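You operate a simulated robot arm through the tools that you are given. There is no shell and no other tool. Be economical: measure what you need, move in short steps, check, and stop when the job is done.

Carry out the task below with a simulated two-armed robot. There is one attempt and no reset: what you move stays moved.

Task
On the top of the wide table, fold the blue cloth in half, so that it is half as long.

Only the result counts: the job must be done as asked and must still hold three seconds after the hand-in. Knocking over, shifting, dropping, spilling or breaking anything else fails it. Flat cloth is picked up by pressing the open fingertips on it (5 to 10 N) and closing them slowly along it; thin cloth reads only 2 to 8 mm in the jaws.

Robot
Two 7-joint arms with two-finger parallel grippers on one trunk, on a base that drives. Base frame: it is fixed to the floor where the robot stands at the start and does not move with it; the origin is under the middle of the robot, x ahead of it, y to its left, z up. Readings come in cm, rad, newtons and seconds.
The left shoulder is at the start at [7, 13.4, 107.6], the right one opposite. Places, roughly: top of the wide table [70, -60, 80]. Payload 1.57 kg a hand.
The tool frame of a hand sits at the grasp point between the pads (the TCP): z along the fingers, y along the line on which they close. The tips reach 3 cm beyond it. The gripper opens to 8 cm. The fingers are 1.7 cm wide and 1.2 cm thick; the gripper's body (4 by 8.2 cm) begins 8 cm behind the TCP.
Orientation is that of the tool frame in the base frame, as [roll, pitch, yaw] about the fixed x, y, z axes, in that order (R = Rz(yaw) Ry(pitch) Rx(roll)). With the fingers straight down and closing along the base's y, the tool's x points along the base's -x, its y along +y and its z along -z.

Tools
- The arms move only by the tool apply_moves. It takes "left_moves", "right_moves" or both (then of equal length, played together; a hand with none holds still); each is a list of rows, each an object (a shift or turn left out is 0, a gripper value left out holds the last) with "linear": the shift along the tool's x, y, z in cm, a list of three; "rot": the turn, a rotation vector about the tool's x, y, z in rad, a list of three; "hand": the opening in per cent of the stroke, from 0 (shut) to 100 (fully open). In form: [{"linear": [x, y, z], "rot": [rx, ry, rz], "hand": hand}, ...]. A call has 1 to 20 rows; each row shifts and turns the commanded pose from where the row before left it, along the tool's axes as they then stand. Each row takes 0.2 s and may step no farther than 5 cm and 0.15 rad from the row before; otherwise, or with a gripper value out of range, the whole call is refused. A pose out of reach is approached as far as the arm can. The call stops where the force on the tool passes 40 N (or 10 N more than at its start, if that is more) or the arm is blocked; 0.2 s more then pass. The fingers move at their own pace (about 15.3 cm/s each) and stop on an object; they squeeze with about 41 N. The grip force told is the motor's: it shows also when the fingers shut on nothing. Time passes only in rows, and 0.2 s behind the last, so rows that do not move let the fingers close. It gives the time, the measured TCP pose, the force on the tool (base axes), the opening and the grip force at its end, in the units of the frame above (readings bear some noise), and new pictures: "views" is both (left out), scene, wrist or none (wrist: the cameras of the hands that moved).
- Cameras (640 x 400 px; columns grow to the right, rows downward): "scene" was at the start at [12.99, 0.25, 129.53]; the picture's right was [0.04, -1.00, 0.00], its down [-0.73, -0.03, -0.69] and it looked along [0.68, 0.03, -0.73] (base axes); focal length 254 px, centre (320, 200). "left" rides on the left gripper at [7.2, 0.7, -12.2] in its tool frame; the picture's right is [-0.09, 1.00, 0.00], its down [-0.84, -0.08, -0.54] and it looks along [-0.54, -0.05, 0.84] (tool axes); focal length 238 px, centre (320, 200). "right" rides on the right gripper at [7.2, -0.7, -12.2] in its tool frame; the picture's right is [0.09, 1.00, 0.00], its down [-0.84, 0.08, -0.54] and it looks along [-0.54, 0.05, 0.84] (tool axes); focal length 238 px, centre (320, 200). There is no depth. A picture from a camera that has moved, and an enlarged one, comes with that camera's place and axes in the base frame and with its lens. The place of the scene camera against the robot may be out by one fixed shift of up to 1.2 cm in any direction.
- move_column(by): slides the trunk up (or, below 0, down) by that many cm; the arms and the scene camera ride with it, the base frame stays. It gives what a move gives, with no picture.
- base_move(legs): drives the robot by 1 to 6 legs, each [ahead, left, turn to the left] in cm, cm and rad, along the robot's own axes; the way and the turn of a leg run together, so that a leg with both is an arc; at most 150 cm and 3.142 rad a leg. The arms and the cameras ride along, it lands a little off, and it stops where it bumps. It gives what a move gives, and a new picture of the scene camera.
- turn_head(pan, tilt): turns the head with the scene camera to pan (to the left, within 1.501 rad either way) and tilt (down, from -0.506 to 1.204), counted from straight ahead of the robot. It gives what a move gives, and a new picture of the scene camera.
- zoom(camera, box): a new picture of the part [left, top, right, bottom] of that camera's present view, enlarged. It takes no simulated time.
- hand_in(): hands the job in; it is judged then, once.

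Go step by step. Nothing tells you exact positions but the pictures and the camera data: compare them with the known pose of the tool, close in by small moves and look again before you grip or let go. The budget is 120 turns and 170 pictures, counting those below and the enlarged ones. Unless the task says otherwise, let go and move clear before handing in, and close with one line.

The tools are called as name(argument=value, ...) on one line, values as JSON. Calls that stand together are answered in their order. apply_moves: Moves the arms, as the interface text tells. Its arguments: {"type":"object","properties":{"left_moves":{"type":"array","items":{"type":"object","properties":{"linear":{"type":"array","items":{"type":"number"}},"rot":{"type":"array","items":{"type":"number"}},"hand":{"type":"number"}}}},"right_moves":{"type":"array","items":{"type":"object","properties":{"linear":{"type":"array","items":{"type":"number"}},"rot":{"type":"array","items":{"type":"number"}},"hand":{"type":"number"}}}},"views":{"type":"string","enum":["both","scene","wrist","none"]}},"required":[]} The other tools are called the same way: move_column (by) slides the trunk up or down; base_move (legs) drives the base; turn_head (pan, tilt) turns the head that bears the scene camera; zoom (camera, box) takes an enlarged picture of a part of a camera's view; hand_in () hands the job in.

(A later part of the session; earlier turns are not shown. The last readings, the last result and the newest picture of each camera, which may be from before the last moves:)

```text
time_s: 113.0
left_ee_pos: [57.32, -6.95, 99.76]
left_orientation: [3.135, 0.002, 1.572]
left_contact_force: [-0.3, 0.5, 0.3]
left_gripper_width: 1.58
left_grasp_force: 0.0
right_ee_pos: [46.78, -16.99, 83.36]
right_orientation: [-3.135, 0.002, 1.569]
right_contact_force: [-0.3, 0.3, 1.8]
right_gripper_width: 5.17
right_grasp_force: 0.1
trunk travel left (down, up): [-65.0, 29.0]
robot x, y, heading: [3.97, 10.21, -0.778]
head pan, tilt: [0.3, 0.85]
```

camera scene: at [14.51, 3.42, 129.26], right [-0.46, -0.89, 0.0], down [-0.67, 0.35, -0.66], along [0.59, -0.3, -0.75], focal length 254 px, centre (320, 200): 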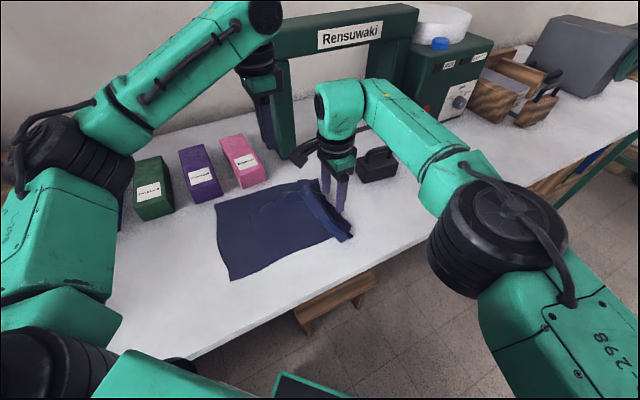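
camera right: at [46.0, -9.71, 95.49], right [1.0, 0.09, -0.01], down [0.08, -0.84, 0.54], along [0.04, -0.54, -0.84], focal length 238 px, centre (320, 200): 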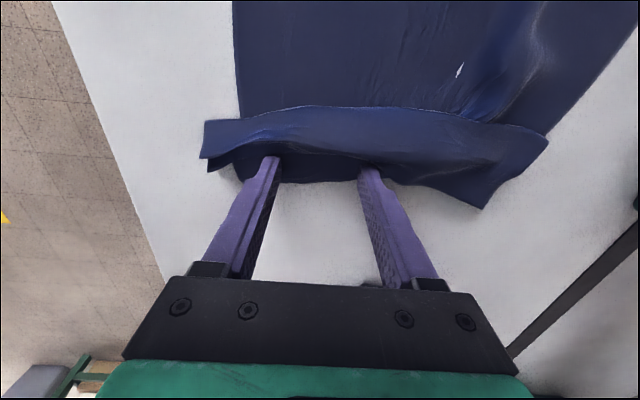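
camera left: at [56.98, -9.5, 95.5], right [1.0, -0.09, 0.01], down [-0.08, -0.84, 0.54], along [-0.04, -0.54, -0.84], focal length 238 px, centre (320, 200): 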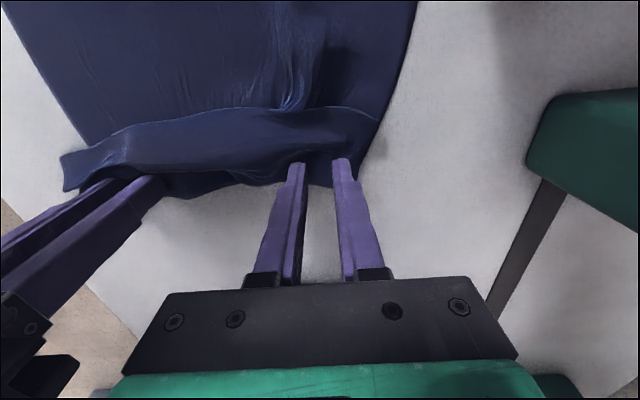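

apply_moves(right_moves=[{"linear": [0, 0, 0.1]}, {}, {}], views="none")

```text
time_s: 113.8
left_ee_pos: [57.32, -6.8, 99.88]
left_orientation: [3.135, 0.002, 1.572]
left_contact_force: [-0.3, 0.2, 0.0]
left_gripper_width: 1.59
left_grasp_force: 0.0
right_ee_pos: [46.7, -16.98, 83.32]
right_orientation: [-3.136, 0.001, 1.568]
right_contact_force: [0.8, -0.1, 6.0]
right_gripper_width: 5.19
right_grasp_force: 0.1
trunk travel left (down, up): [-65.0, 29.0]
robot x, y, heading: [3.67, 10.66, -0.779]
head pan, tilt: [0.3, 0.85]
```

apply_moves(right_moves=[{"linear": [0, 0, 0.02], "hand": 60}, {"hand": 56}, {"hand": 52}, {"hand": 48}, {"hand": 44}, {"hand": 40}, {"hand": 36}, {"hand": 32}, {"hand": 28}, {"hand": 24}, {"hand": 20}, {"hand": 16}, {"hand": 12}, {"hand": 9}, {"hand": 6}, {"hand": 3}, {"hand": 0}, {}, {}], views="wrist")

```text
time_s: 117.8
left_ee_pos: [57.29, -6.8, 99.82]
left_orientation: [3.132, 0.002, 1.571]
left_contact_force: [0.4, -0.8, -0.3]
left_gripper_width: 1.59
left_grasp_force: 0.1
right_ee_pos: [46.62, -16.95, 83.28]
right_orientation: [-3.137, 0.003, 1.571]
right_contact_force: [-0.5, -0.8, 9.8]
right_gripper_width: 0.42
right_grasp_force: 25.0
trunk travel left (down, up): [-65.0, 29.0]
robot x, y, heading: [4.28, 10.74, -0.784]
head pan, tilt: [0.3, 0.85]
camera right: at [45.96, -9.72, 95.34], right [1.0, 0.09, 0.0], down [0.08, -0.84, 0.54], along [0.05, -0.54, -0.84], focal length 238 px, centre (320, 200)
```

right: 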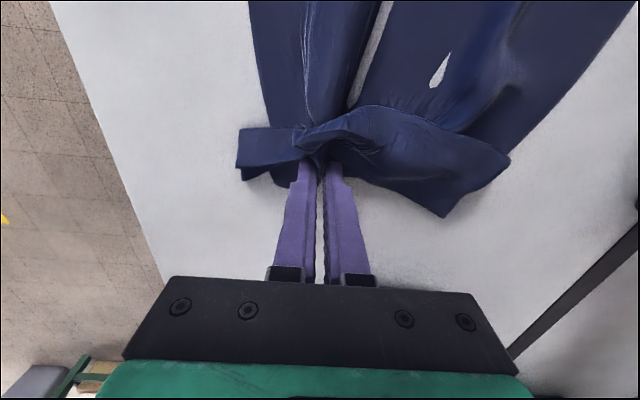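

Gripped at 4.2 mm. I'll lift it high so the pleat falls open by its own weight.

apply_moves(right_moves=[{"linear": [0.2, 0, -1]}, {"linear": [0.3, 0, -1.2]}, {"linear": [0.3, 0, -1.2]}, {"linear": [0.3, 0, -1.2]}, {"linear": [0.3, 0, -1.2]}, {"linear": [0.3, 0, -1.2]}, {"linear": [0.3, 0, -1.2]}, {"linear": [0.3, 0, -1.2]}, {"linear": [0.3, 0, -1.2]}, {"linear": [0.3, 0, -1.2]}, {}, {}], views="both")

```text
time_s: 120.4
left_ee_pos: [57.3, -6.82, 99.8]
left_orientation: [3.135, 0.001, 1.57]
left_contact_force: [0.4, -0.2, 0.5]
left_gripper_width: 1.62
left_grasp_force: 0.1
right_ee_pos: [46.72, -14.0, 94.9]
right_orientation: [-3.136, 0.001, 1.569]
right_contact_force: [0.3, 0.6, -0.4]
right_gripper_width: 0.41
right_grasp_force: 25.3
trunk travel left (down, up): [-65.0, 29.0]
robot x, y, heading: [4.31, 11.05, -0.777]
head pan, tilt: [0.3, 0.85]
camera scene: at [14.57, 3.48, 129.26], right [-0.46, -0.89, 0.0], down [-0.67, 0.35, -0.66], along [0.59, -0.3, -0.75], focal length 254 px, centre (320, 200)
camera right: at [46.1, -6.78, 107.01], right [1.0, 0.09, -0.01], down [0.08, -0.84, 0.54], along [0.04, -0.54, -0.84], focal length 238 px, centre (320, 200)
```

scene: 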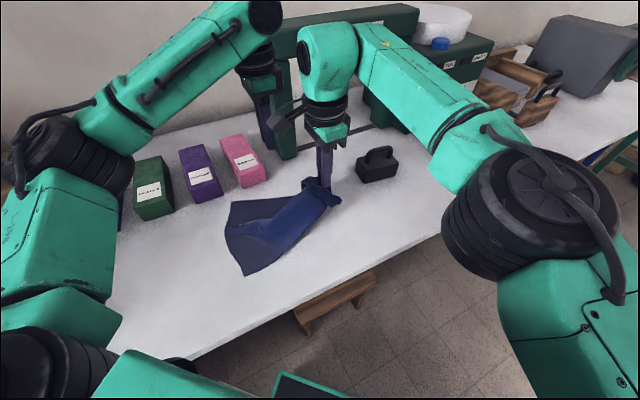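
right: 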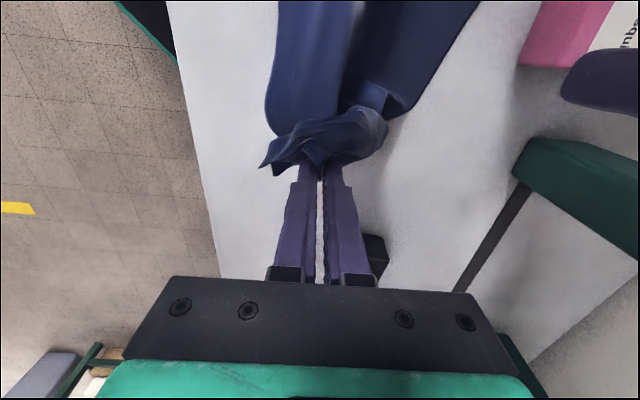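

zoom(camera="right", box=[230, 60, 430, 200])

zoom(camera="scene", box=[210, 150, 370, 290])

```text
2.86 times, centred on (330, 130) of right
camera zoom: at [46.1, -6.78, 107.01], right [1.0, 0.09, -0.01], down [0.08, -0.84, 0.54], along [0.04, -0.54, -0.84], focal length 681 px, centre (291, 400)
```

zoom: 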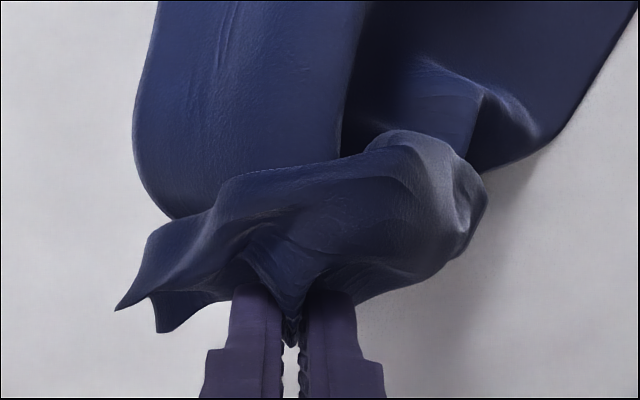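

```text
2.86 times, centred on (290, 220) of scene
camera zoom: at [14.57, 3.48, 129.26], right [-0.46, -0.89, 0.0], down [-0.67, 0.35, -0.66], along [0.59, -0.3, -0.75], focal length 725 px, centre (406, 143)
```

zoom: 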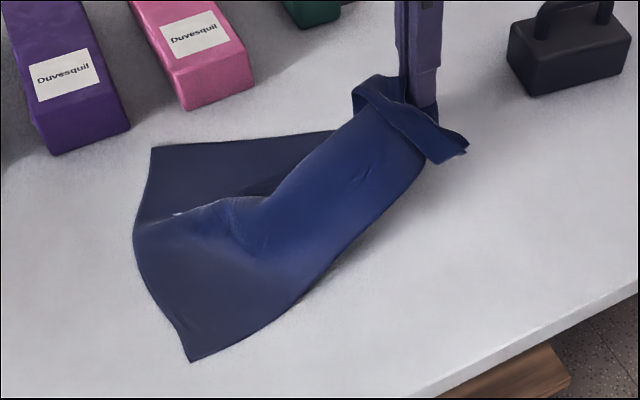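

The right hand holds a fold, with the loose flap hanging on its +y side. When I carry a fold like this over, the flap will swing outward the right way, so I'll set it down, spread it and re-grip the fold with both hands near the corners.

apply_moves(right_moves=[{"linear": [-0.4, 0, 1.3]}, {"linear": [-0.5, 0, 1.3]}, {"linear": [-0.5, 0, 1.3]}, {"linear": [-0.5, 0, 1.3]}, {"linear": [-0.4, 0, 1.3]}, {"linear": [-0.4, 0, 1.3]}, {"linear": [-0.4, 0, 1.3]}, {"linear": [-0.3, 0, 1.2]}, {"linear": [-0.2, 0, 0.8]}, {"linear": [0, 0, 0.3]}, {}, {}], views="none")

apply_moves(right_moves=[{"linear": [0, 0, 0.15]}, {"hand": 4}, {"hand": 8}, {"hand": 13}, {"hand": 18}, {"hand": 23}, {"hand": 28}, {"hand": 33}, {"hand": 38}, {"hand": 43}, {"hand": 48}, {"hand": 53}, {"hand": 58}, {"hand": 64}, {"hand": 70}, {"hand": 76}, {}], views="both")

```text
time_s: 123.0
left_ee_pos: [57.28, -6.79, 99.79]
left_orientation: [3.134, 0.001, 1.57]
left_contact_force: [0.7, 0.2, 0.3]
left_gripper_width: 1.58
left_grasp_force: 0.1
right_ee_pos: [46.67, -17.7, 83.66]
right_orientation: [-3.136, 0.001, 1.568]
right_contact_force: [0.7, 0.0, 0.8]
right_gripper_width: 0.43
right_grasp_force: 24.7
trunk travel left (down, up): [-65.0, 29.0]
robot x, y, heading: [4.18, 10.41, -0.782]
head pan, tilt: [0.3, 0.85]
```

```text
time_s: 126.6
left_ee_pos: [57.29, -6.77, 99.77]
left_orientation: [3.135, 0.003, 1.571]
left_contact_force: [0.4, -0.2, 0.4]
left_gripper_width: 1.59
left_grasp_force: 0.1
right_ee_pos: [46.57, -17.75, 83.45]
right_orientation: [-3.138, 0.001, 1.569]
right_contact_force: [-0.1, -0.2, 0.8]
right_gripper_width: 6.0
right_grasp_force: 0.0
trunk travel left (down, up): [-65.0, 29.0]
robot x, y, heading: [4.23, 10.38, -0.778]
head pan, tilt: [0.3, 0.85]
camera scene: at [14.55, 3.48, 129.26], right [-0.46, -0.89, 0.0], down [-0.67, 0.35, -0.66], along [0.59, -0.3, -0.75], focal length 254 px, centre (320, 200)
camera right: at [46.05, -10.47, 95.47], right [1.0, 0.09, -0.01], down [0.08, -0.84, 0.54], along [0.04, -0.54, -0.84], focal length 238 px, centre (320, 200)
```

scene: 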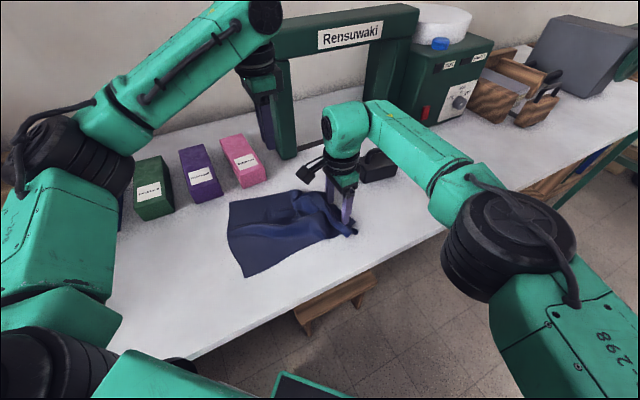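
right: 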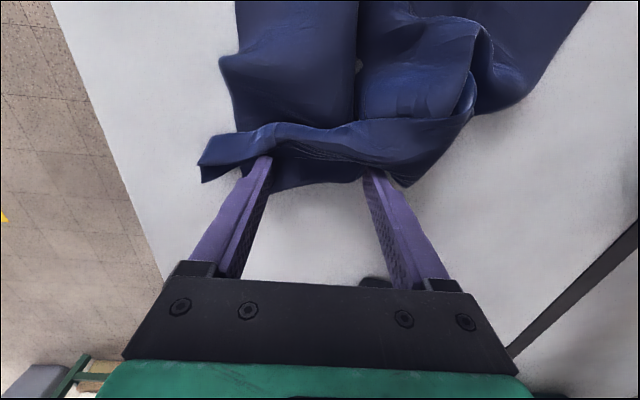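

apply_moves(right_moves=[{"linear": [0, 0, -1]}, {"linear": [-0.5, 0, -3]}, {"linear": [-1, 0, -4]}, {"linear": [-2, 0, -4]}, {"linear": [-3, 0, -2]}, {"linear": [-3, 0, 0]}, {}], views="wrist")

zoom(camera="scene", box=[210, 150, 370, 290])

```text
time_s: 128.2
left_ee_pos: [57.43, -6.78, 99.82]
left_orientation: [3.134, 0.003, 1.571]
left_contact_force: [0.5, 1.5, -0.9]
left_gripper_width: 1.6
left_grasp_force: 0.1
right_ee_pos: [45.32, -24.49, 97.48]
right_orientation: [-3.136, 0.004, 1.57]
right_contact_force: [-0.1, 0.0, 0.5]
right_gripper_width: 6.03
right_grasp_force: 0.0
right hand out of reach, approached as far as the arm can: row 4, 5, 6
trunk travel left (down, up): [-65.0, 29.0]
robot x, y, heading: [4.31, 10.39, -0.776]
head pan, tilt: [0.3, 0.85]
camera right: at [44.63, -17.29, 109.55], right [1.0, 0.09, -0.01], down [0.08, -0.84, 0.54], along [0.05, -0.54, -0.84], focal length 238 px, centre (320, 200)
```

right: 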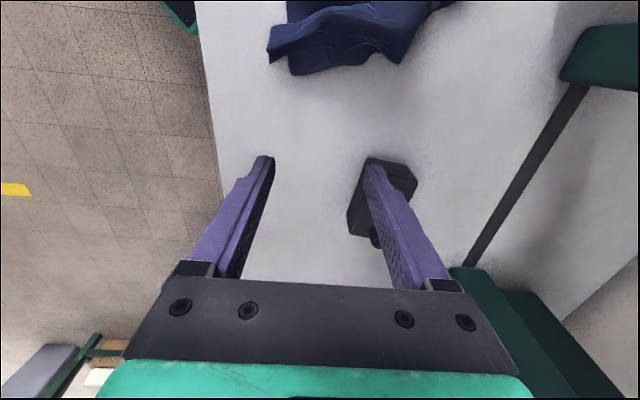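

```text
2.86 times, centred on (290, 220) of scene
camera zoom: at [14.59, 3.53, 129.26], right [-0.46, -0.89, 0.0], down [-0.67, 0.35, -0.66], along [0.59, -0.3, -0.75], focal length 725 px, centre (406, 143)
```

zoom: 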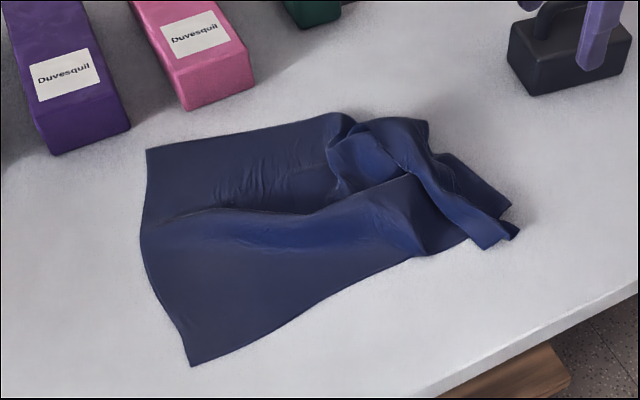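

The far corner is crumpled, but the left edge is clean and flat. New plan: take the left edge's corners with both hands, lift the cloth so it hangs out straight, then lay it down and fold it in one motion. First I'll raise the trunk and turn the base to face left.

move_column(by=6)

base_move(legs=[[0, 0, 0.83], [0, 0, 0.83]])

```text
time_s: 129.2
left_ee_pos: [57.41, -6.72, 105.78]
left_orientation: [3.133, 0.003, 1.571]
left_contact_force: [0.1, 0.1, 0.1]
left_gripper_width: 1.65
left_grasp_force: 0.1
right_ee_pos: [45.39, -24.55, 103.4]
right_orientation: [-3.137, 0.001, 1.569]
right_contact_force: [0.3, -0.1, -0.6]
right_gripper_width: 6.07
right_grasp_force: 0.1
trunk travel left (down, up): [-71.0, 23.0]
robot x, y, heading: [4.06, 10.88, -0.778]
head pan, tilt: [0.3, 0.85]
```

```text
time_s: 133.9
left_ee_pos: [16.7, 65.42, 105.84]
left_orientation: [3.136, 0.002, -3.052]
left_contact_force: [0.2, 0.3, 0.7]
left_gripper_width: 1.57
left_grasp_force: 0.0
right_ee_pos: [35.5, 54.81, 103.46]
right_orientation: [-3.137, 0.0, -3.055]
right_contact_force: [-0.1, 0.2, 0.2]
right_gripper_width: 6.07
right_grasp_force: 0.1
trunk travel left (down, up): [-71.0, 23.0]
robot x, y, heading: [3.66, 10.69, 0.884]
head pan, tilt: [0.3, 0.85]
camera scene: at [10.21, 21.7, 135.26], right [0.93, -0.38, 0.0], down [-0.28, -0.7, -0.66], along [0.25, 0.61, -0.75], focal length 254 px, centre (320, 200)
```

scene: 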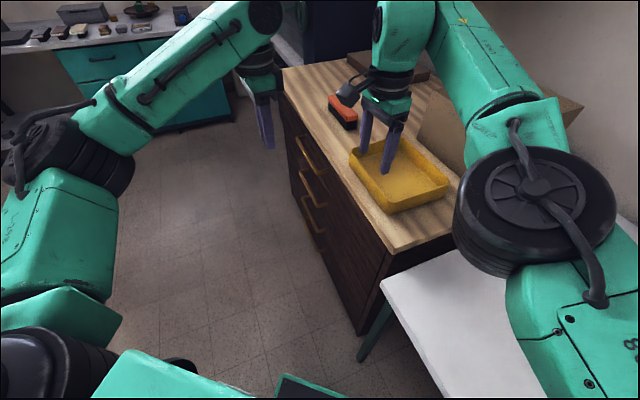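

base_move(legs=[[-14.5, -11.9, 0]])

turn_head(pan=-0.5, tilt=0.85)

```text
time_s: 135.4
left_ee_pos: [17.05, 46.61, 105.71]
left_orientation: [3.135, 0.001, -3.058]
left_contact_force: [0.3, -0.1, -0.2]
left_gripper_width: 1.59
left_grasp_force: 0.1
right_ee_pos: [35.78, 36.06, 103.5]
right_orientation: [-3.135, 0.001, -3.058]
right_contact_force: [-0.6, -0.2, -0.6]
right_gripper_width: 6.08
right_grasp_force: 0.0
trunk travel left (down, up): [-71.0, 23.0]
robot x, y, heading: [3.83, -8.15, 0.879]
head pan, tilt: [0.3, 0.85]
camera scene: at [10.25, 3.11, 135.24], right [0.92, -0.38, 0.0], down [-0.29, -0.69, -0.66], along [0.25, 0.61, -0.75], focal length 254 px, centre (320, 200)
```

scene: 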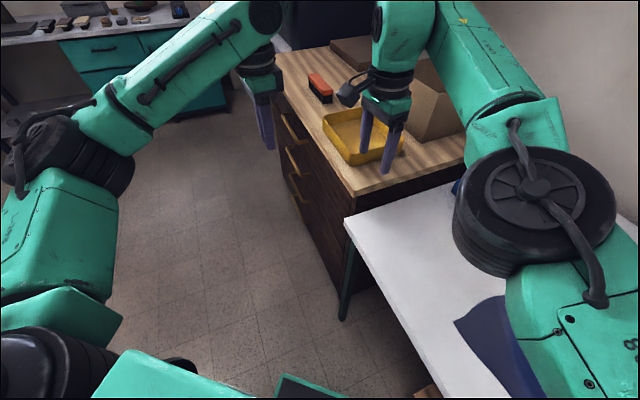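

```text
time_s: 136.6
left_ee_pos: [16.92, 46.46, 105.82]
left_orientation: [3.133, 0.001, -3.058]
left_contact_force: [0.1, 0.3, -0.6]
left_gripper_width: 1.62
left_grasp_force: 0.0
right_ee_pos: [35.65, 35.99, 103.41]
right_orientation: [-3.134, 0.001, -3.058]
right_contact_force: [0.2, 0.4, -0.9]
right_gripper_width: 6.07
right_grasp_force: 0.2
trunk travel left (down, up): [-71.0, 23.0]
robot x, y, heading: [4.02, -7.99, 0.877]
head pan, tilt: [-0.499, 0.85]
camera scene: at [14.51, -1.37, 135.26], right [0.37, -0.93, 0.0], down [-0.7, -0.28, -0.66], along [0.61, 0.24, -0.75], focal length 254 px, centre (320, 200)
```

scene: 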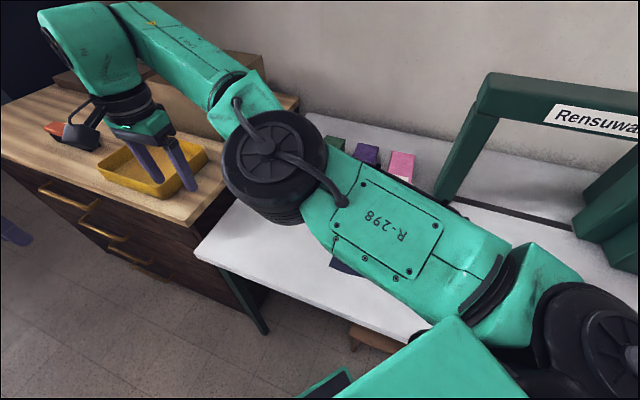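

apply_moves(left_moves=[{}, {}, {}, {}, {"linear": [-2.08, -3.44, 0]}, {"linear": [-2.08, -3.44, 0]}, {"linear": [-2.08, -3.44, 0]}, {"linear": [-2.08, -3.44, 0]}, {"linear": [-2.08, -3.44, 0]}, {"linear": [-2.08, -3.44, 0]}, {"linear": [-2.08, -3.44, 0]}, {"linear": [-2.08, -3.44, 0]}, {"linear": [-2.08, -3.44, 0]}, {}, {}], right_moves=[{"linear": [-2.27, -2.86, 0]}, {"linear": [-2.27, -2.86, 0]}, {"linear": [-2.27, -2.86, 0]}, {"linear": [-2.27, -2.86, 0]}, {"linear": [-2.27, -2.86, 0]}, {"linear": [-2.27, -2.86, 0]}, {"linear": [-2.27, -2.86, 0]}, {"linear": [-2.27, -2.86, 0]}, {}, {}, {}, {}, {}, {}, {}], views="none")

apply_moves(left_moves=[{"rot": [0, 0, -0.142]}, {"rot": [0, 0, -0.142]}, {"rot": [0, 0, -0.142]}, {"rot": [0, 0, -0.142]}, {"rot": [0, 0, -0.142]}, {"rot": [0, 0, -0.142]}, {"rot": [0, 0, -0.142]}, {"rot": [0, 0, -0.142]}, {"rot": [0, 0, -0.142]}, {"rot": [0, 0, -0.142]}, {"rot": [0, 0, -0.067]}, {}], right_moves=[{"rot": [0, 0, -0.142]}, {"rot": [0, 0, -0.142]}, {"rot": [0, 0, -0.142]}, {"rot": [0, 0, -0.142]}, {"rot": [0, 0, -0.142]}, {"rot": [0, 0, -0.142]}, {"rot": [0, 0, -0.142]}, {"rot": [0, 0, -0.142]}, {"rot": [0, 0, -0.142]}, {"rot": [0, 0, -0.142]}, {"rot": [0, 0, -0.067]}, {}])

```text
time_s: 139.8
left_ee_pos: [38.4, 17.17, 105.83]
left_orientation: [3.134, 0.002, -3.057]
left_contact_force: [-0.3, -0.1, -0.8]
left_gripper_width: 1.59
left_grasp_force: 0.1
right_ee_pos: [55.77, 14.67, 103.58]
right_orientation: [-3.136, 0.002, -3.056]
right_contact_force: [0.8, -0.8, 0.1]
right_gripper_width: 6.07
right_grasp_force: 0.1
trunk travel left (down, up): [-71.0, 23.0]
robot x, y, heading: [4.1, -8.35, 0.878]
head pan, tilt: [-0.499, 0.85]
```

```text
time_s: 142.4
left_ee_pos: [38.17, 17.23, 105.68]
left_orientation: [3.14, 0.007, -1.569]
left_contact_force: [-0.1, 0.6, 0.8]
left_gripper_width: 1.61
left_grasp_force: 0.0
right_ee_pos: [55.79, 14.65, 103.6]
right_orientation: [-3.137, -0.004, -2.112]
right_contact_force: [0.3, -0.3, 0.0]
right_gripper_width: 6.06
right_grasp_force: 0.0
right hand out of reach, approached as far as the arm can: row 8, 9, 10, 11
trunk travel left (down, up): [-71.0, 23.0]
robot x, y, heading: [4.17, -8.43, 0.878]
head pan, tilt: [-0.499, 0.85]
camera scene: at [14.52, -1.41, 135.26], right [0.37, -0.93, 0.0], down [-0.7, -0.28, -0.66], along [0.61, 0.24, -0.75], focal length 254 px, centre (320, 200)
camera right: at [52.5, 8.23, 115.68], right [-0.9, 0.43, 0.0], down [0.36, 0.76, 0.54], along [0.24, 0.48, -0.84], focal length 238 px, centre (320, 200)
camera left: at [37.6, 9.98, 117.75], right [-1.0, 0.09, 0.0], down [0.08, 0.83, 0.55], along [0.05, 0.55, -0.84], focal length 238 px, centre (320, 200)
```

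scene: 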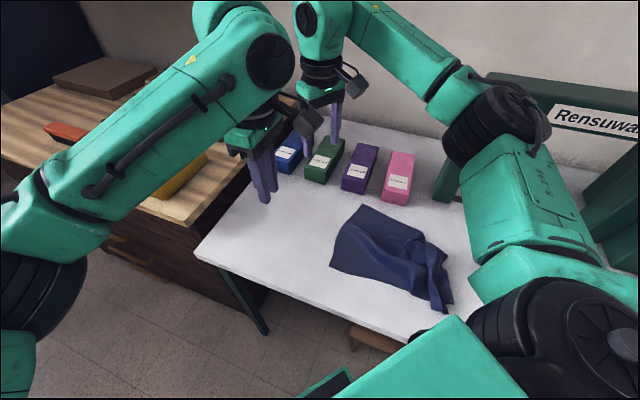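
right: 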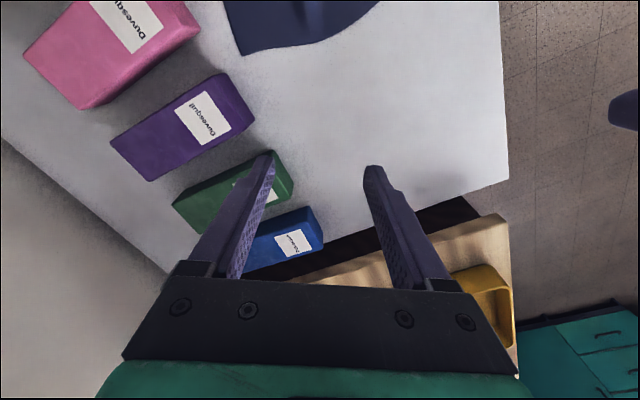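
left: 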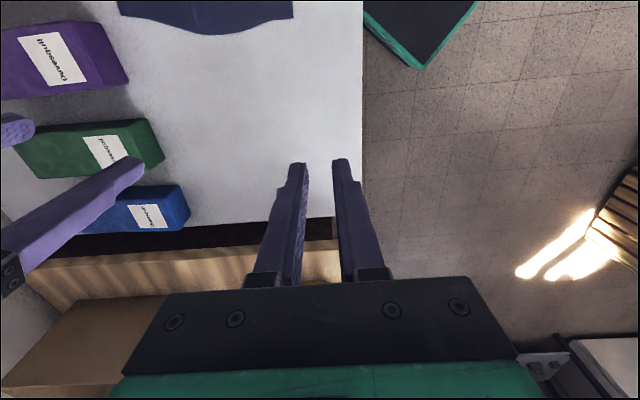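

The cloth has shifted; its clean edge now runs from about (62.2,4.4) to (40.6,7.1). I'll move the base back along -y with the hands, and turn the right hand the other way round.

base_move(legs=[[-9.2, -7.7, 0]])

apply_moves(right_moves=[{"rot": [0, 0, 0.1445]}, {"rot": [0, 0, 0.1445]}, {"rot": [0, 0, 0.1445]}, {"rot": [0, 0, 0.1445]}, {"rot": [0, 0, 0.1445]}, {"rot": [0, 0, 0.1445]}, {"rot": [0, 0, 0.1445]}, {"rot": [0, 0, 0.1445]}, {"rot": [0, 0, 0.1445]}, {"rot": [0, 0, 0.1445]}, {"rot": [0, 0, 0.1445]}, {"rot": [0, 0, 0.1445]}, {"rot": [0, 0, 0.1445]}, {"rot": [0, 0, 0.1445]}, {"rot": [0, 0, 0.1445]}, {"rot": [0, 0, 0.1445]}, {"rot": [0, 0, 0.1445]}, {"rot": [0, 0, 0.1445]}, {}], left_moves=[{"linear": [0, 0, 0], "hand": 50}, {}, {}, {}, {}, {}, {}, {}, {}, {}, {}, {}, {}, {}, {}, {}, {}, {}, {}])

```text
time_s: 143.6
left_ee_pos: [38.36, 5.23, 105.54]
left_orientation: [3.141, 0.006, -1.569]
left_contact_force: [0.2, -0.4, -0.4]
left_gripper_width: 1.59
left_grasp_force: 0.0
right_ee_pos: [55.71, 2.75, 103.57]
right_orientation: [-3.134, -0.002, -2.111]
right_contact_force: [0.0, -0.9, -0.9]
right_gripper_width: 6.08
right_grasp_force: 0.0
trunk travel left (down, up): [-71.0, 23.0]
robot x, y, heading: [3.96, -20.0, 0.877]
head pan, tilt: [-0.499, 0.85]
camera scene: at [14.56, -13.41, 135.25], right [0.37, -0.93, 0.0], down [-0.7, -0.28, -0.66], along [0.61, 0.24, -0.75], focal length 254 px, centre (320, 200)
```

scene: 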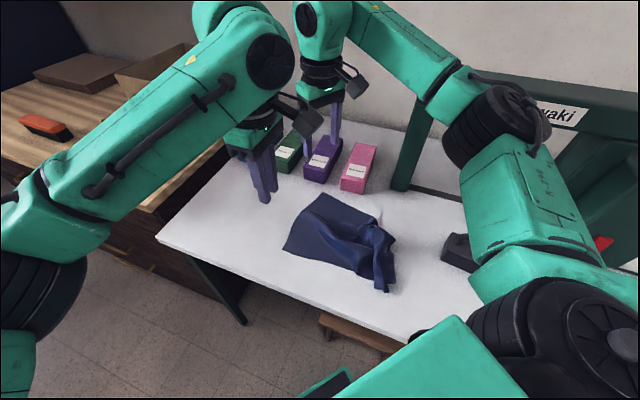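

```text
time_s: 147.6
left_ee_pos: [38.3, 5.15, 105.66]
left_orientation: [3.14, 0.007, -1.568]
left_contact_force: [0.2, -0.8, 0.0]
left_gripper_width: 3.99
left_grasp_force: 0.1
right_ee_pos: [55.61, 2.56, 103.59]
right_orientation: [3.14, 0.006, 1.57]
right_contact_force: [-0.2, -0.4, -0.6]
right_gripper_width: 6.07
right_grasp_force: 0.1
trunk travel left (down, up): [-71.0, 23.0]
robot x, y, heading: [4.16, -19.93, 0.875]
head pan, tilt: [-0.499, 0.85]
camera scene: at [14.55, -13.55, 135.26], right [0.37, -0.93, 0.0], down [-0.7, -0.28, -0.66], along [0.61, 0.24, -0.75], focal length 254 px, centre (320, 200)
camera right: at [54.96, 9.81, 115.64], right [1.0, 0.09, 0.0], down [0.08, -0.83, 0.55], along [0.05, -0.54, -0.84], focal length 238 px, centre (320, 200)
camera left: at [37.61, -2.12, 117.74], right [-1.0, 0.09, 0.0], down [0.08, 0.83, 0.55], along [0.05, 0.55, -0.84], focal length 238 px, centre (320, 200)
```

scene: 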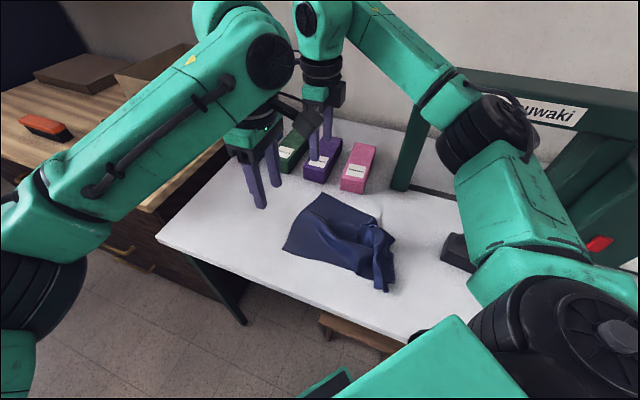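
right: 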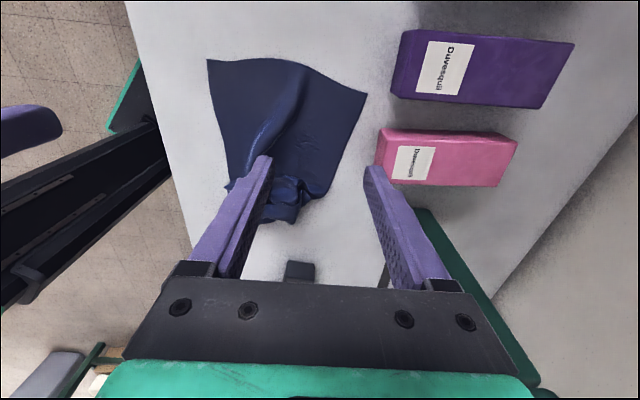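
left: 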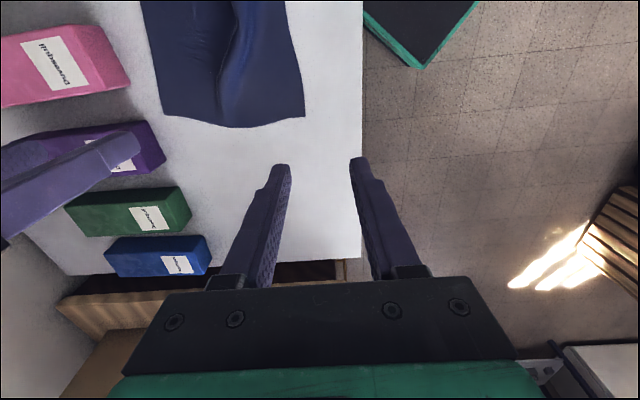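

apply_moves(left_moves=[{"linear": [-0.1, -2.75, 0]}, {"linear": [-0.1, -2.75, 0]}, {"linear": [0, 0, 4.5]}, {"linear": [0, 0, 4.5]}, {"linear": [0, 0, 4.5]}, {"linear": [0, 0, 4.5]}, {"linear": [0, 0, 2.6]}, {}], right_moves=[{"linear": [0.5, 1.35, 0], "hand": 50}, {"linear": [0.5, 1.35, 0]}, {"linear": [0, 0, 4.5]}, {"linear": [0, 0, 4.5]}, {"linear": [0, 0, 4.5]}, {"linear": [0, 0, 3.5]}, {"linear": [0, 0, 1.6]}, {}], views="wrist")

```text
time_s: 149.4
left_ee_pos: [43.76, 7.1, 85.1]
left_orientation: [-3.141, 0.024, -1.548]
left_contact_force: [0.1, 0.5, 0.2]
left_gripper_width: 4.0
left_grasp_force: 0.0
right_ee_pos: [58.53, 3.57, 85.12]
right_orientation: [3.137, 0.003, 1.574]
right_contact_force: [-0.3, -0.6, 0.6]
right_gripper_width: 4.0
right_grasp_force: 0.1
trunk travel left (down, up): [-71.0, 23.0]
robot x, y, heading: [4.23, -20.13, 0.879]
head pan, tilt: [-0.499, 0.85]
camera right: at [57.73, 10.74, 97.03], right [1.0, 0.09, 0.0], down [0.08, -0.83, 0.55], along [0.05, -0.54, -0.84], focal length 238 px, centre (320, 200)
camera left: at [43.24, -0.36, 97.11], right [-1.0, 0.07, 0.0], down [0.06, 0.83, 0.56], along [0.04, 0.56, -0.83], focal length 238 px, centre (320, 200)
```

right: 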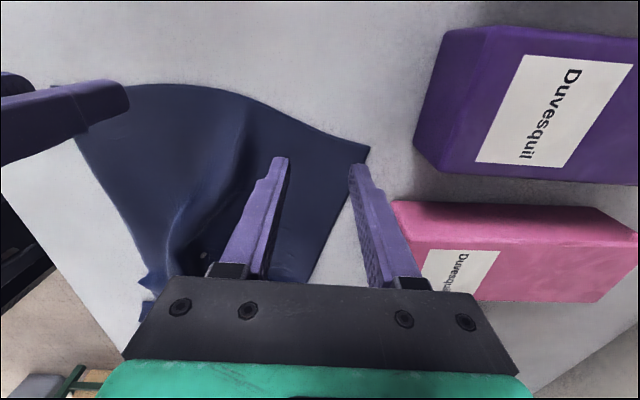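
left: 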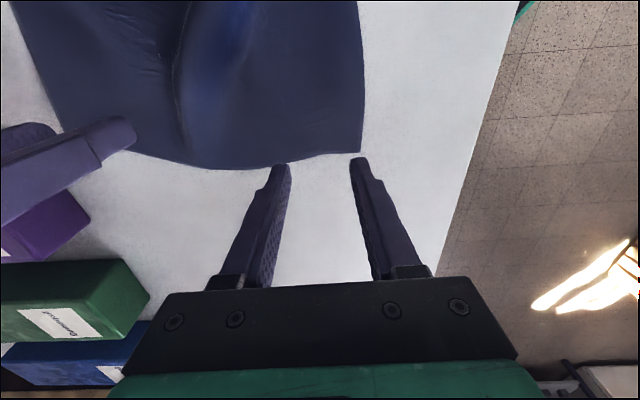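

The left hand is being pushed off its target, so I'll look for what it's touching.

turn_head(pan=-0.35, tilt=0.75)

```text
time_s: 150.1
left_ee_pos: [43.6, 7.05, 84.72]
left_orientation: [3.136, 0.024, -1.547]
left_contact_force: [0.0, 0.0, 0.3]
left_gripper_width: 3.99
left_grasp_force: 0.0
right_ee_pos: [58.38, 3.56, 84.95]
right_orientation: [3.139, 0.005, 1.574]
right_contact_force: [0.8, -0.1, -0.5]
right_gripper_width: 4.0
right_grasp_force: 0.0
trunk travel left (down, up): [-71.0, 23.0]
robot x, y, heading: [4.38, -20.02, 0.882]
head pan, tilt: [-0.351, 0.75]
camera scene: at [14.45, -12.28, 136.06], right [0.5, -0.86, 0.0], down [-0.59, -0.34, -0.73], along [0.63, 0.37, -0.68], focal length 254 px, centre (320, 200)
```

scene: 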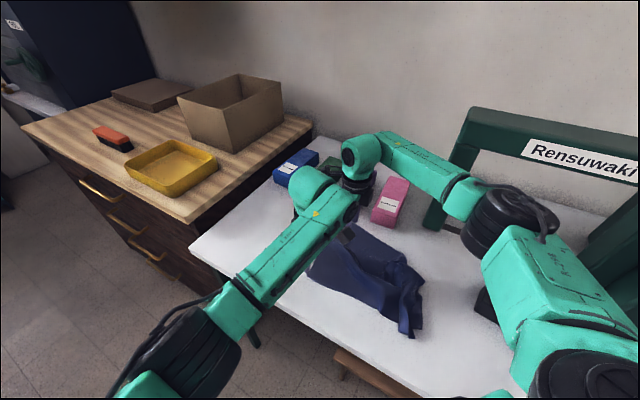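

The wrists crowd each other at 15 cm spacing, so I'll widen it to about 17 cm.

apply_moves(left_moves=[{"linear": [0, 0.9, 0], "hand": 42}, {}, {}], right_moves=[{"linear": [0, 1.6, 0], "hand": 42}, {}, {}], views="wrist")

```text
time_s: 150.9
left_ee_pos: [42.87, 6.47, 85.01]
left_orientation: [3.141, 0.018, -1.556]
left_contact_force: [0.1, 1.0, -0.5]
left_gripper_width: 3.36
left_grasp_force: 0.0
right_ee_pos: [59.99, 3.52, 84.93]
right_orientation: [3.138, 0.005, 1.571]
right_contact_force: [-0.5, 0.1, 0.2]
right_gripper_width: 3.36
right_grasp_force: 0.2
trunk travel left (down, up): [-71.0, 23.0]
robot x, y, heading: [4.12, -20.66, 0.877]
head pan, tilt: [-0.351, 0.75]
camera right: at [59.28, 10.77, 97.01], right [1.0, 0.09, 0.0], down [0.08, -0.83, 0.55], along [0.05, -0.54, -0.84], focal length 238 px, centre (320, 200)
camera left: at [42.3, -0.88, 97.07], right [-1.0, 0.08, 0.0], down [0.06, 0.83, 0.56], along [0.04, 0.56, -0.83], focal length 238 px, centre (320, 200)
```

right: 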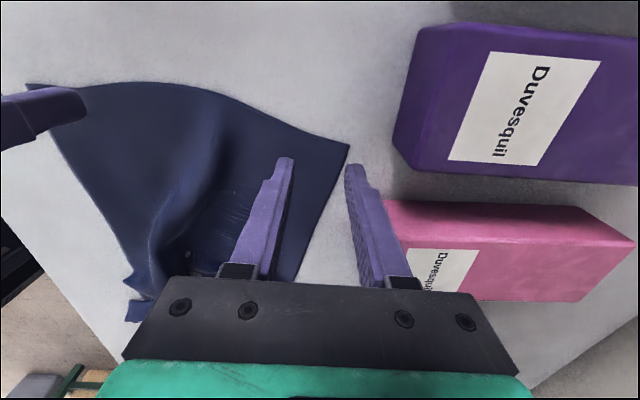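
left: 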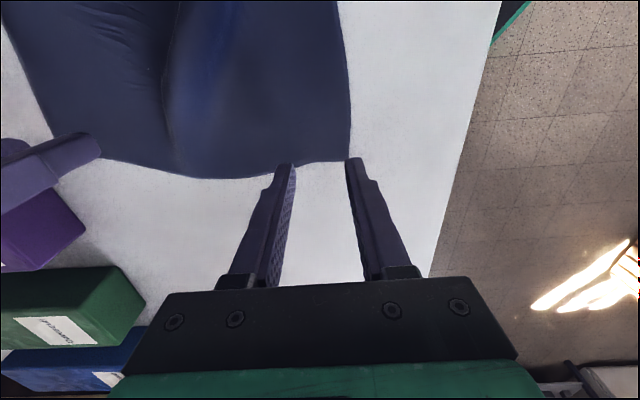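

apply_moves(left_moves=[{"linear": [0.6, 0.3, 0.5]}, {"linear": [0, 0, 0.5]}, {"linear": [0, 0, 0.3]}, {}, {}], right_moves=[{"linear": [-0.6, 0, 0.5]}, {"linear": [0, 0, 0.5]}, {"linear": [0, 0, 0.3]}, {}, {}], views="none")

```text
time_s: 152.1
left_ee_pos: [42.0, 7.94, 83.34]
left_orientation: [3.133, 0.04, -1.525]
left_contact_force: [0.4, -0.4, -0.2]
left_gripper_width: 3.35
left_grasp_force: 0.1
right_ee_pos: [60.0, 2.85, 83.7]
right_orientation: [3.139, 0.004, 1.57]
right_contact_force: [0.6, 0.4, -0.4]
right_gripper_width: 3.39
right_grasp_force: 0.1
trunk travel left (down, up): [-71.0, 23.0]
robot x, y, heading: [4.2, -19.75, 0.874]
head pan, tilt: [-0.351, 0.75]
```

The left arm is still blocked by the right wrist: this stance puts both hands too far to my right. I'll raise, turn back a little so they sit nearer my centre line, and undo the trunk lift.

apply_moves(left_moves=[{"linear": [0, 0, -2]}, {"linear": [0, 0, -4]}, {"linear": [0, 0, -4]}, {"linear": [0, 0, -4]}, {}], right_moves=[{"linear": [0, 0, -2]}, {"linear": [0, 0, -4]}, {"linear": [0, 0, -4]}, {"linear": [0, 0, -4]}, {}], views="none")

move_column(by=-6)

base_move(legs=[[0, 0, -0.23]])

```text
time_s: 153.3
left_ee_pos: [42.65, 4.87, 97.72]
left_orientation: [-3.142, 0.007, -1.569]
left_contact_force: [0.2, 0.3, 1.1]
left_gripper_width: 3.38
left_grasp_force: 0.0
right_ee_pos: [60.17, 2.77, 97.69]
right_orientation: [3.14, 0.006, 1.57]
right_contact_force: [-0.3, 0.4, 0.5]
right_gripper_width: 3.38
right_grasp_force: 0.0
trunk travel left (down, up): [-71.0, 23.0]
robot x, y, heading: [4.34, -20.78, 0.883]
head pan, tilt: [-0.351, 0.75]
```

```text
time_s: 154.3
left_ee_pos: [42.65, 5.02, 91.7]
left_orientation: [3.141, 0.008, -1.568]
left_contact_force: [0.2, -0.2, 0.3]
left_gripper_width: 3.36
left_grasp_force: 0.1
right_ee_pos: [60.05, 2.85, 91.75]
right_orientation: [3.138, 0.006, 1.573]
right_contact_force: [-0.7, -0.4, -0.3]
right_gripper_width: 3.38
right_grasp_force: 0.0
trunk travel left (down, up): [-65.0, 29.0]
robot x, y, heading: [4.28, -20.67, 0.876]
head pan, tilt: [-0.351, 0.75]
```

```text
time_s: 155.7
left_ee_pos: [46.77, -4.36, 91.89]
left_orientation: [-3.138, 0.008, -1.799]
left_contact_force: [-0.6, -0.3, 1.1]
left_gripper_width: 3.35
left_grasp_force: 0.0
right_ee_pos: [63.3, -10.21, 92.08]
right_orientation: [3.132, 0.002, 1.349]
right_contact_force: [-0.7, 0.4, -0.6]
right_gripper_width: 3.34
right_grasp_force: 0.1
trunk travel left (down, up): [-65.0, 29.0]
robot x, y, heading: [3.78, -20.34, 0.648]
head pan, tilt: [-0.351, 0.75]
stopped in leg 1: the robot was blocked; the commanded pose is now the measured one
camera scene: at [15.38, -14.81, 130.12], right [0.29, -0.96, 0.0], down [-0.65, -0.2, -0.73], along [0.7, 0.21, -0.68], focal length 254 px, centre (320, 200)
```

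scene: 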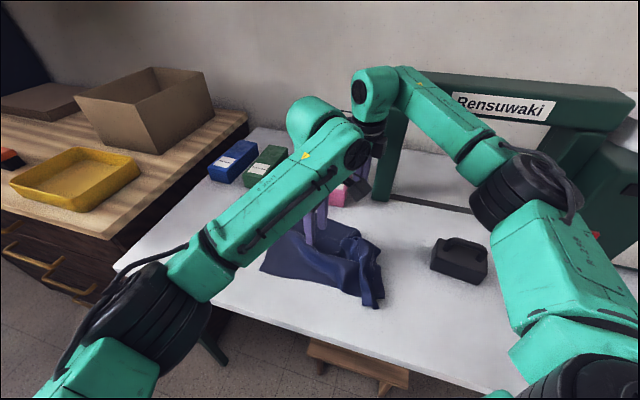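

The right wrist touched the green frame as I turned, so I stopped there. I'll bring the hands back from it toward the clean edge.

apply_moves(left_moves=[{"linear": [0, 1, -0.5]}, {"linear": [-1.7, 1.04, -0.5]}, {"linear": [-1.75, 1.04, 0]}, {"linear": [-1.75, 1.04, 0]}, {"linear": [-1.75, 1.04, 0]}, {"linear": [-1.75, 1.04, 0]}, {"rot": [0, 0, -0.114]}, {"rot": [0, 0, -0.114]}, {}], right_moves=[{"linear": [0.5, -2.5, -0.5]}, {"linear": [2.3, -1.8, -0.5]}, {"linear": [2.3, -0.6, 0]}, {"linear": [2.3, -0.6, 0]}, {"linear": [2.3, -0.6, 0]}, {"linear": [2.3, 0, 0]}, {"rot": [0, 0, -0.111]}, {"rot": [0, 0, -0.111]}, {}])

```text
time_s: 157.7
left_ee_pos: [43.13, 5.37, 92.68]
left_orientation: [-3.139, 0.007, -1.571]
left_contact_force: [0.3, -0.6, 0.2]
left_gripper_width: 3.39
left_grasp_force: 0.0
right_ee_pos: [60.41, 2.65, 92.74]
right_orientation: [3.138, 0.005, 1.568]
right_contact_force: [0.9, -0.2, 1.1]
right_gripper_width: 3.36
right_grasp_force: 0.0
trunk travel left (down, up): [-65.0, 29.0]
robot x, y, heading: [3.95, -19.98, 0.644]
head pan, tilt: [-0.351, 0.75]
camera scene: at [15.92, -14.8, 130.06], right [0.29, -0.96, 0.0], down [-0.65, -0.2, -0.73], along [0.7, 0.21, -0.68], focal length 254 px, centre (320, 200)
camera right: at [59.8, 9.91, 104.82], right [1.0, 0.09, 0.0], down [0.07, -0.83, 0.55], along [0.05, -0.54, -0.84], focal length 238 px, centre (320, 200)
camera left: at [42.4, -1.84, 104.8], right [-1.0, 0.09, 0.0], down [0.08, 0.83, 0.55], along [0.05, 0.55, -0.84], focal length 238 px, centre (320, 200)
```

scene: 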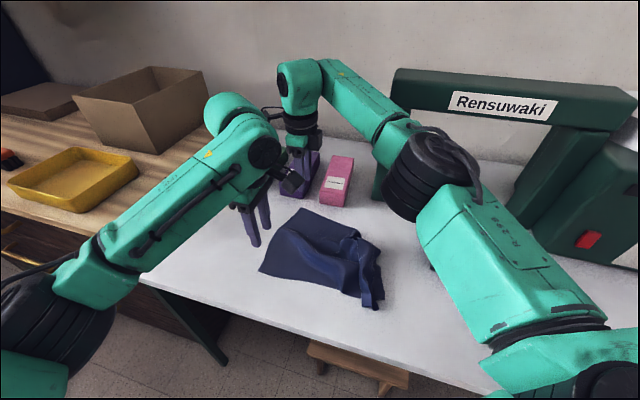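
right: 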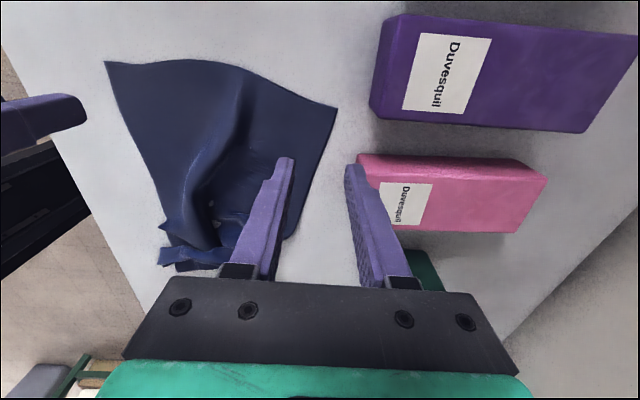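
left: 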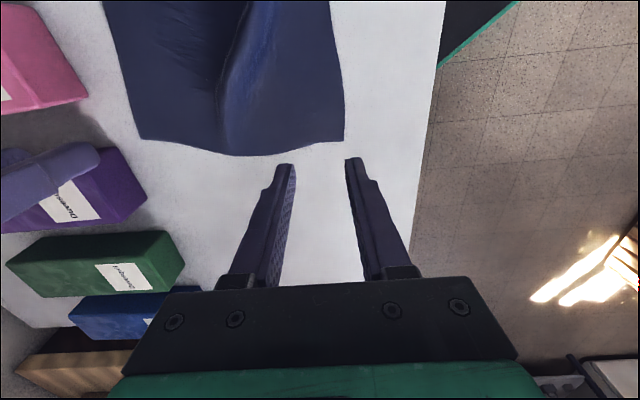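

apply_moves(left_moves=[{"linear": [0, 0.5, 2]}, {"linear": [0, 0, 3]}, {"linear": [0, 0, 3]}, {"linear": [0, 0, 0.9]}, {}], right_moves=[{"linear": [0.95, -0.4, 2]}, {"linear": [0, 0, 3]}, {"linear": [0, 0, 3]}, {"linear": [0, 0, 0.9]}, {}], views="none")

```text
time_s: 158.9
left_ee_pos: [42.65, 5.38, 83.64]
left_orientation: [-3.139, 0.007, -1.571]
left_contact_force: [-0.9, 0.2, -0.4]
left_gripper_width: 3.36
left_grasp_force: 0.1
right_ee_pos: [60.21, 3.54, 83.68]
right_orientation: [3.137, 0.005, 1.566]
right_contact_force: [0.2, -0.2, -0.5]
right_gripper_width: 3.36
right_grasp_force: 0.1
trunk travel left (down, up): [-65.0, 29.0]
robot x, y, heading: [4.54, -20.17, 0.649]
head pan, tilt: [-0.351, 0.75]
```

No collision now, and both hands are exactly on target. I'll press to light contact.

apply_moves(left_moves=[{"linear": [0, 0, 0.3]}, {"linear": [0, 0, 0.15]}, {}], right_moves=[{"linear": [0, 0, 0.3]}, {"linear": [0, 0, 0.15]}, {}], views="none")

```text
time_s: 159.7
left_ee_pos: [42.75, 5.39, 83.18]
left_orientation: [-3.14, 0.007, -1.573]
left_contact_force: [1.2, 0.1, -0.5]
left_gripper_width: 3.38
left_grasp_force: 0.1
right_ee_pos: [60.05, 3.48, 83.2]
right_orientation: [3.139, 0.005, 1.567]
right_contact_force: [0.3, 0.1, 0.3]
right_gripper_width: 3.36
right_grasp_force: 0.0
trunk travel left (down, up): [-65.0, 29.0]
robot x, y, heading: [4.05, -20.17, 0.643]
head pan, tilt: [-0.351, 0.75]
```

apply_moves(left_moves=[{"linear": [0, 0, 0.12]}, {"linear": [0, 0, 0.05]}, {}], right_moves=[{"linear": [0, 0, 0.12]}, {"linear": [0, 0, 0.05]}, {}], views="none")

```text
time_s: 160.5
left_ee_pos: [42.69, 5.43, 83.18]
left_orientation: [-3.139, 0.008, -1.574]
left_contact_force: [0.1, 0.4, 2.5]
left_gripper_width: 3.37
left_grasp_force: 0.1
right_ee_pos: [60.04, 3.55, 83.21]
right_orientation: [3.138, 0.004, 1.569]
right_contact_force: [1.1, -0.5, 0.8]
right_gripper_width: 3.34
right_grasp_force: 0.0
trunk travel left (down, up): [-65.0, 29.0]
robot x, y, heading: [4.44, -20.04, 0.647]
head pan, tilt: [-0.351, 0.75]
```

apply_moves(left_moves=[{"linear": [0, 0, 0.06]}, {}, {}], right_moves=[{"linear": [0, 0, 0.1]}, {}, {}], views="none")

```text
time_s: 161.3
left_ee_pos: [42.65, 5.25, 83.18]
left_orientation: [-3.141, 0.006, -1.574]
left_contact_force: [0.6, 0.5, 1.2]
left_gripper_width: 3.36
left_grasp_force: 0.1
right_ee_pos: [60.03, 3.53, 83.21]
right_orientation: [3.139, 0.003, 1.568]
right_contact_force: [0.9, -0.3, 6.0]
right_gripper_width: 3.33
right_grasp_force: 0.1
trunk travel left (down, up): [-65.0, 29.0]
robot x, y, heading: [4.13, -20.0, 0.645]
head pan, tilt: [-0.351, 0.75]
```

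apply_moves(left_moves=[{"linear": [0, 0, 0.14]}, {}, {"hand": 39}, {"hand": 36}, {"hand": 33}, {"hand": 30}, {"hand": 27}, {"hand": 24}, {"hand": 21}, {"hand": 18}, {"hand": 15}, {"hand": 12}, {"hand": 10}, {"hand": 8}, {"hand": 6}, {"hand": 4}, {"hand": 2}, {"hand": 0}, {}, {}], right_moves=[{"linear": [0, 0, 0.02]}, {}, {"hand": 39}, {"hand": 36}, {"hand": 33}, {"hand": 30}, {"hand": 27}, {"hand": 24}, {"hand": 21}, {"hand": 18}, {"hand": 15}, {"hand": 12}, {"hand": 10}, {"hand": 8}, {"hand": 6}, {"hand": 4}, {"hand": 2}, {"hand": 0}, {}, {}], views="wrist")

```text
time_s: 165.5
left_ee_pos: [42.6, 5.42, 83.19]
left_orientation: [-3.138, 0.009, -1.574]
left_contact_force: [1.2, -0.6, 16.9]
left_gripper_width: 0.0
left_grasp_force: 21.3
right_ee_pos: [60.01, 3.35, 83.28]
right_orientation: [3.136, 0.004, 1.568]
right_contact_force: [0.5, -1.0, 0.5]
right_gripper_width: 0.01
right_grasp_force: 21.1
trunk travel left (down, up): [-65.0, 29.0]
robot x, y, heading: [4.21, -20.1, 0.639]
head pan, tilt: [-0.351, 0.75]
camera right: at [59.25, 10.61, 95.25], right [1.0, 0.09, 0.0], down [0.07, -0.84, 0.55], along [0.05, -0.54, -0.84], focal length 238 px, centre (320, 200)
camera left: at [41.81, -1.9, 95.28], right [-1.0, 0.09, 0.0], down [0.08, 0.83, 0.55], along [0.05, 0.55, -0.84], focal length 238 px, centre (320, 200)
```

right: 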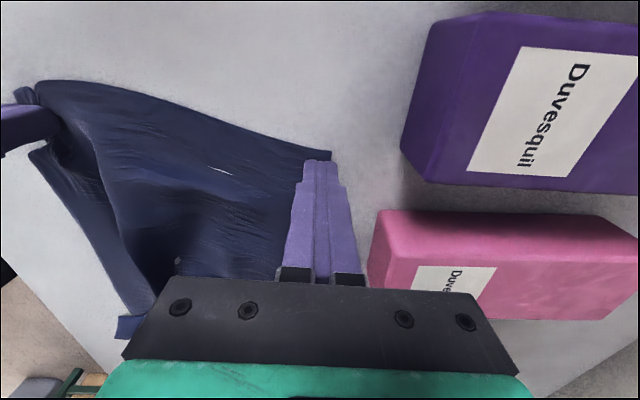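
left: 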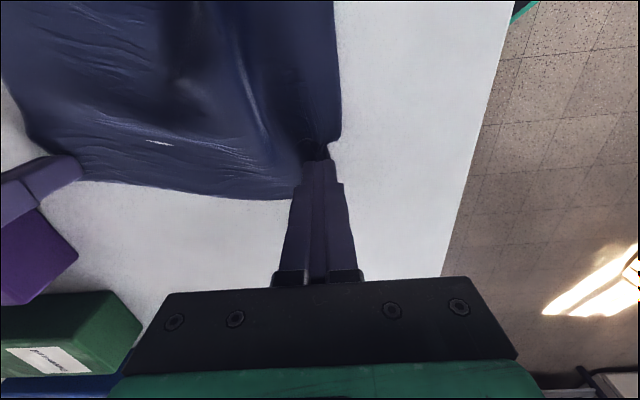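

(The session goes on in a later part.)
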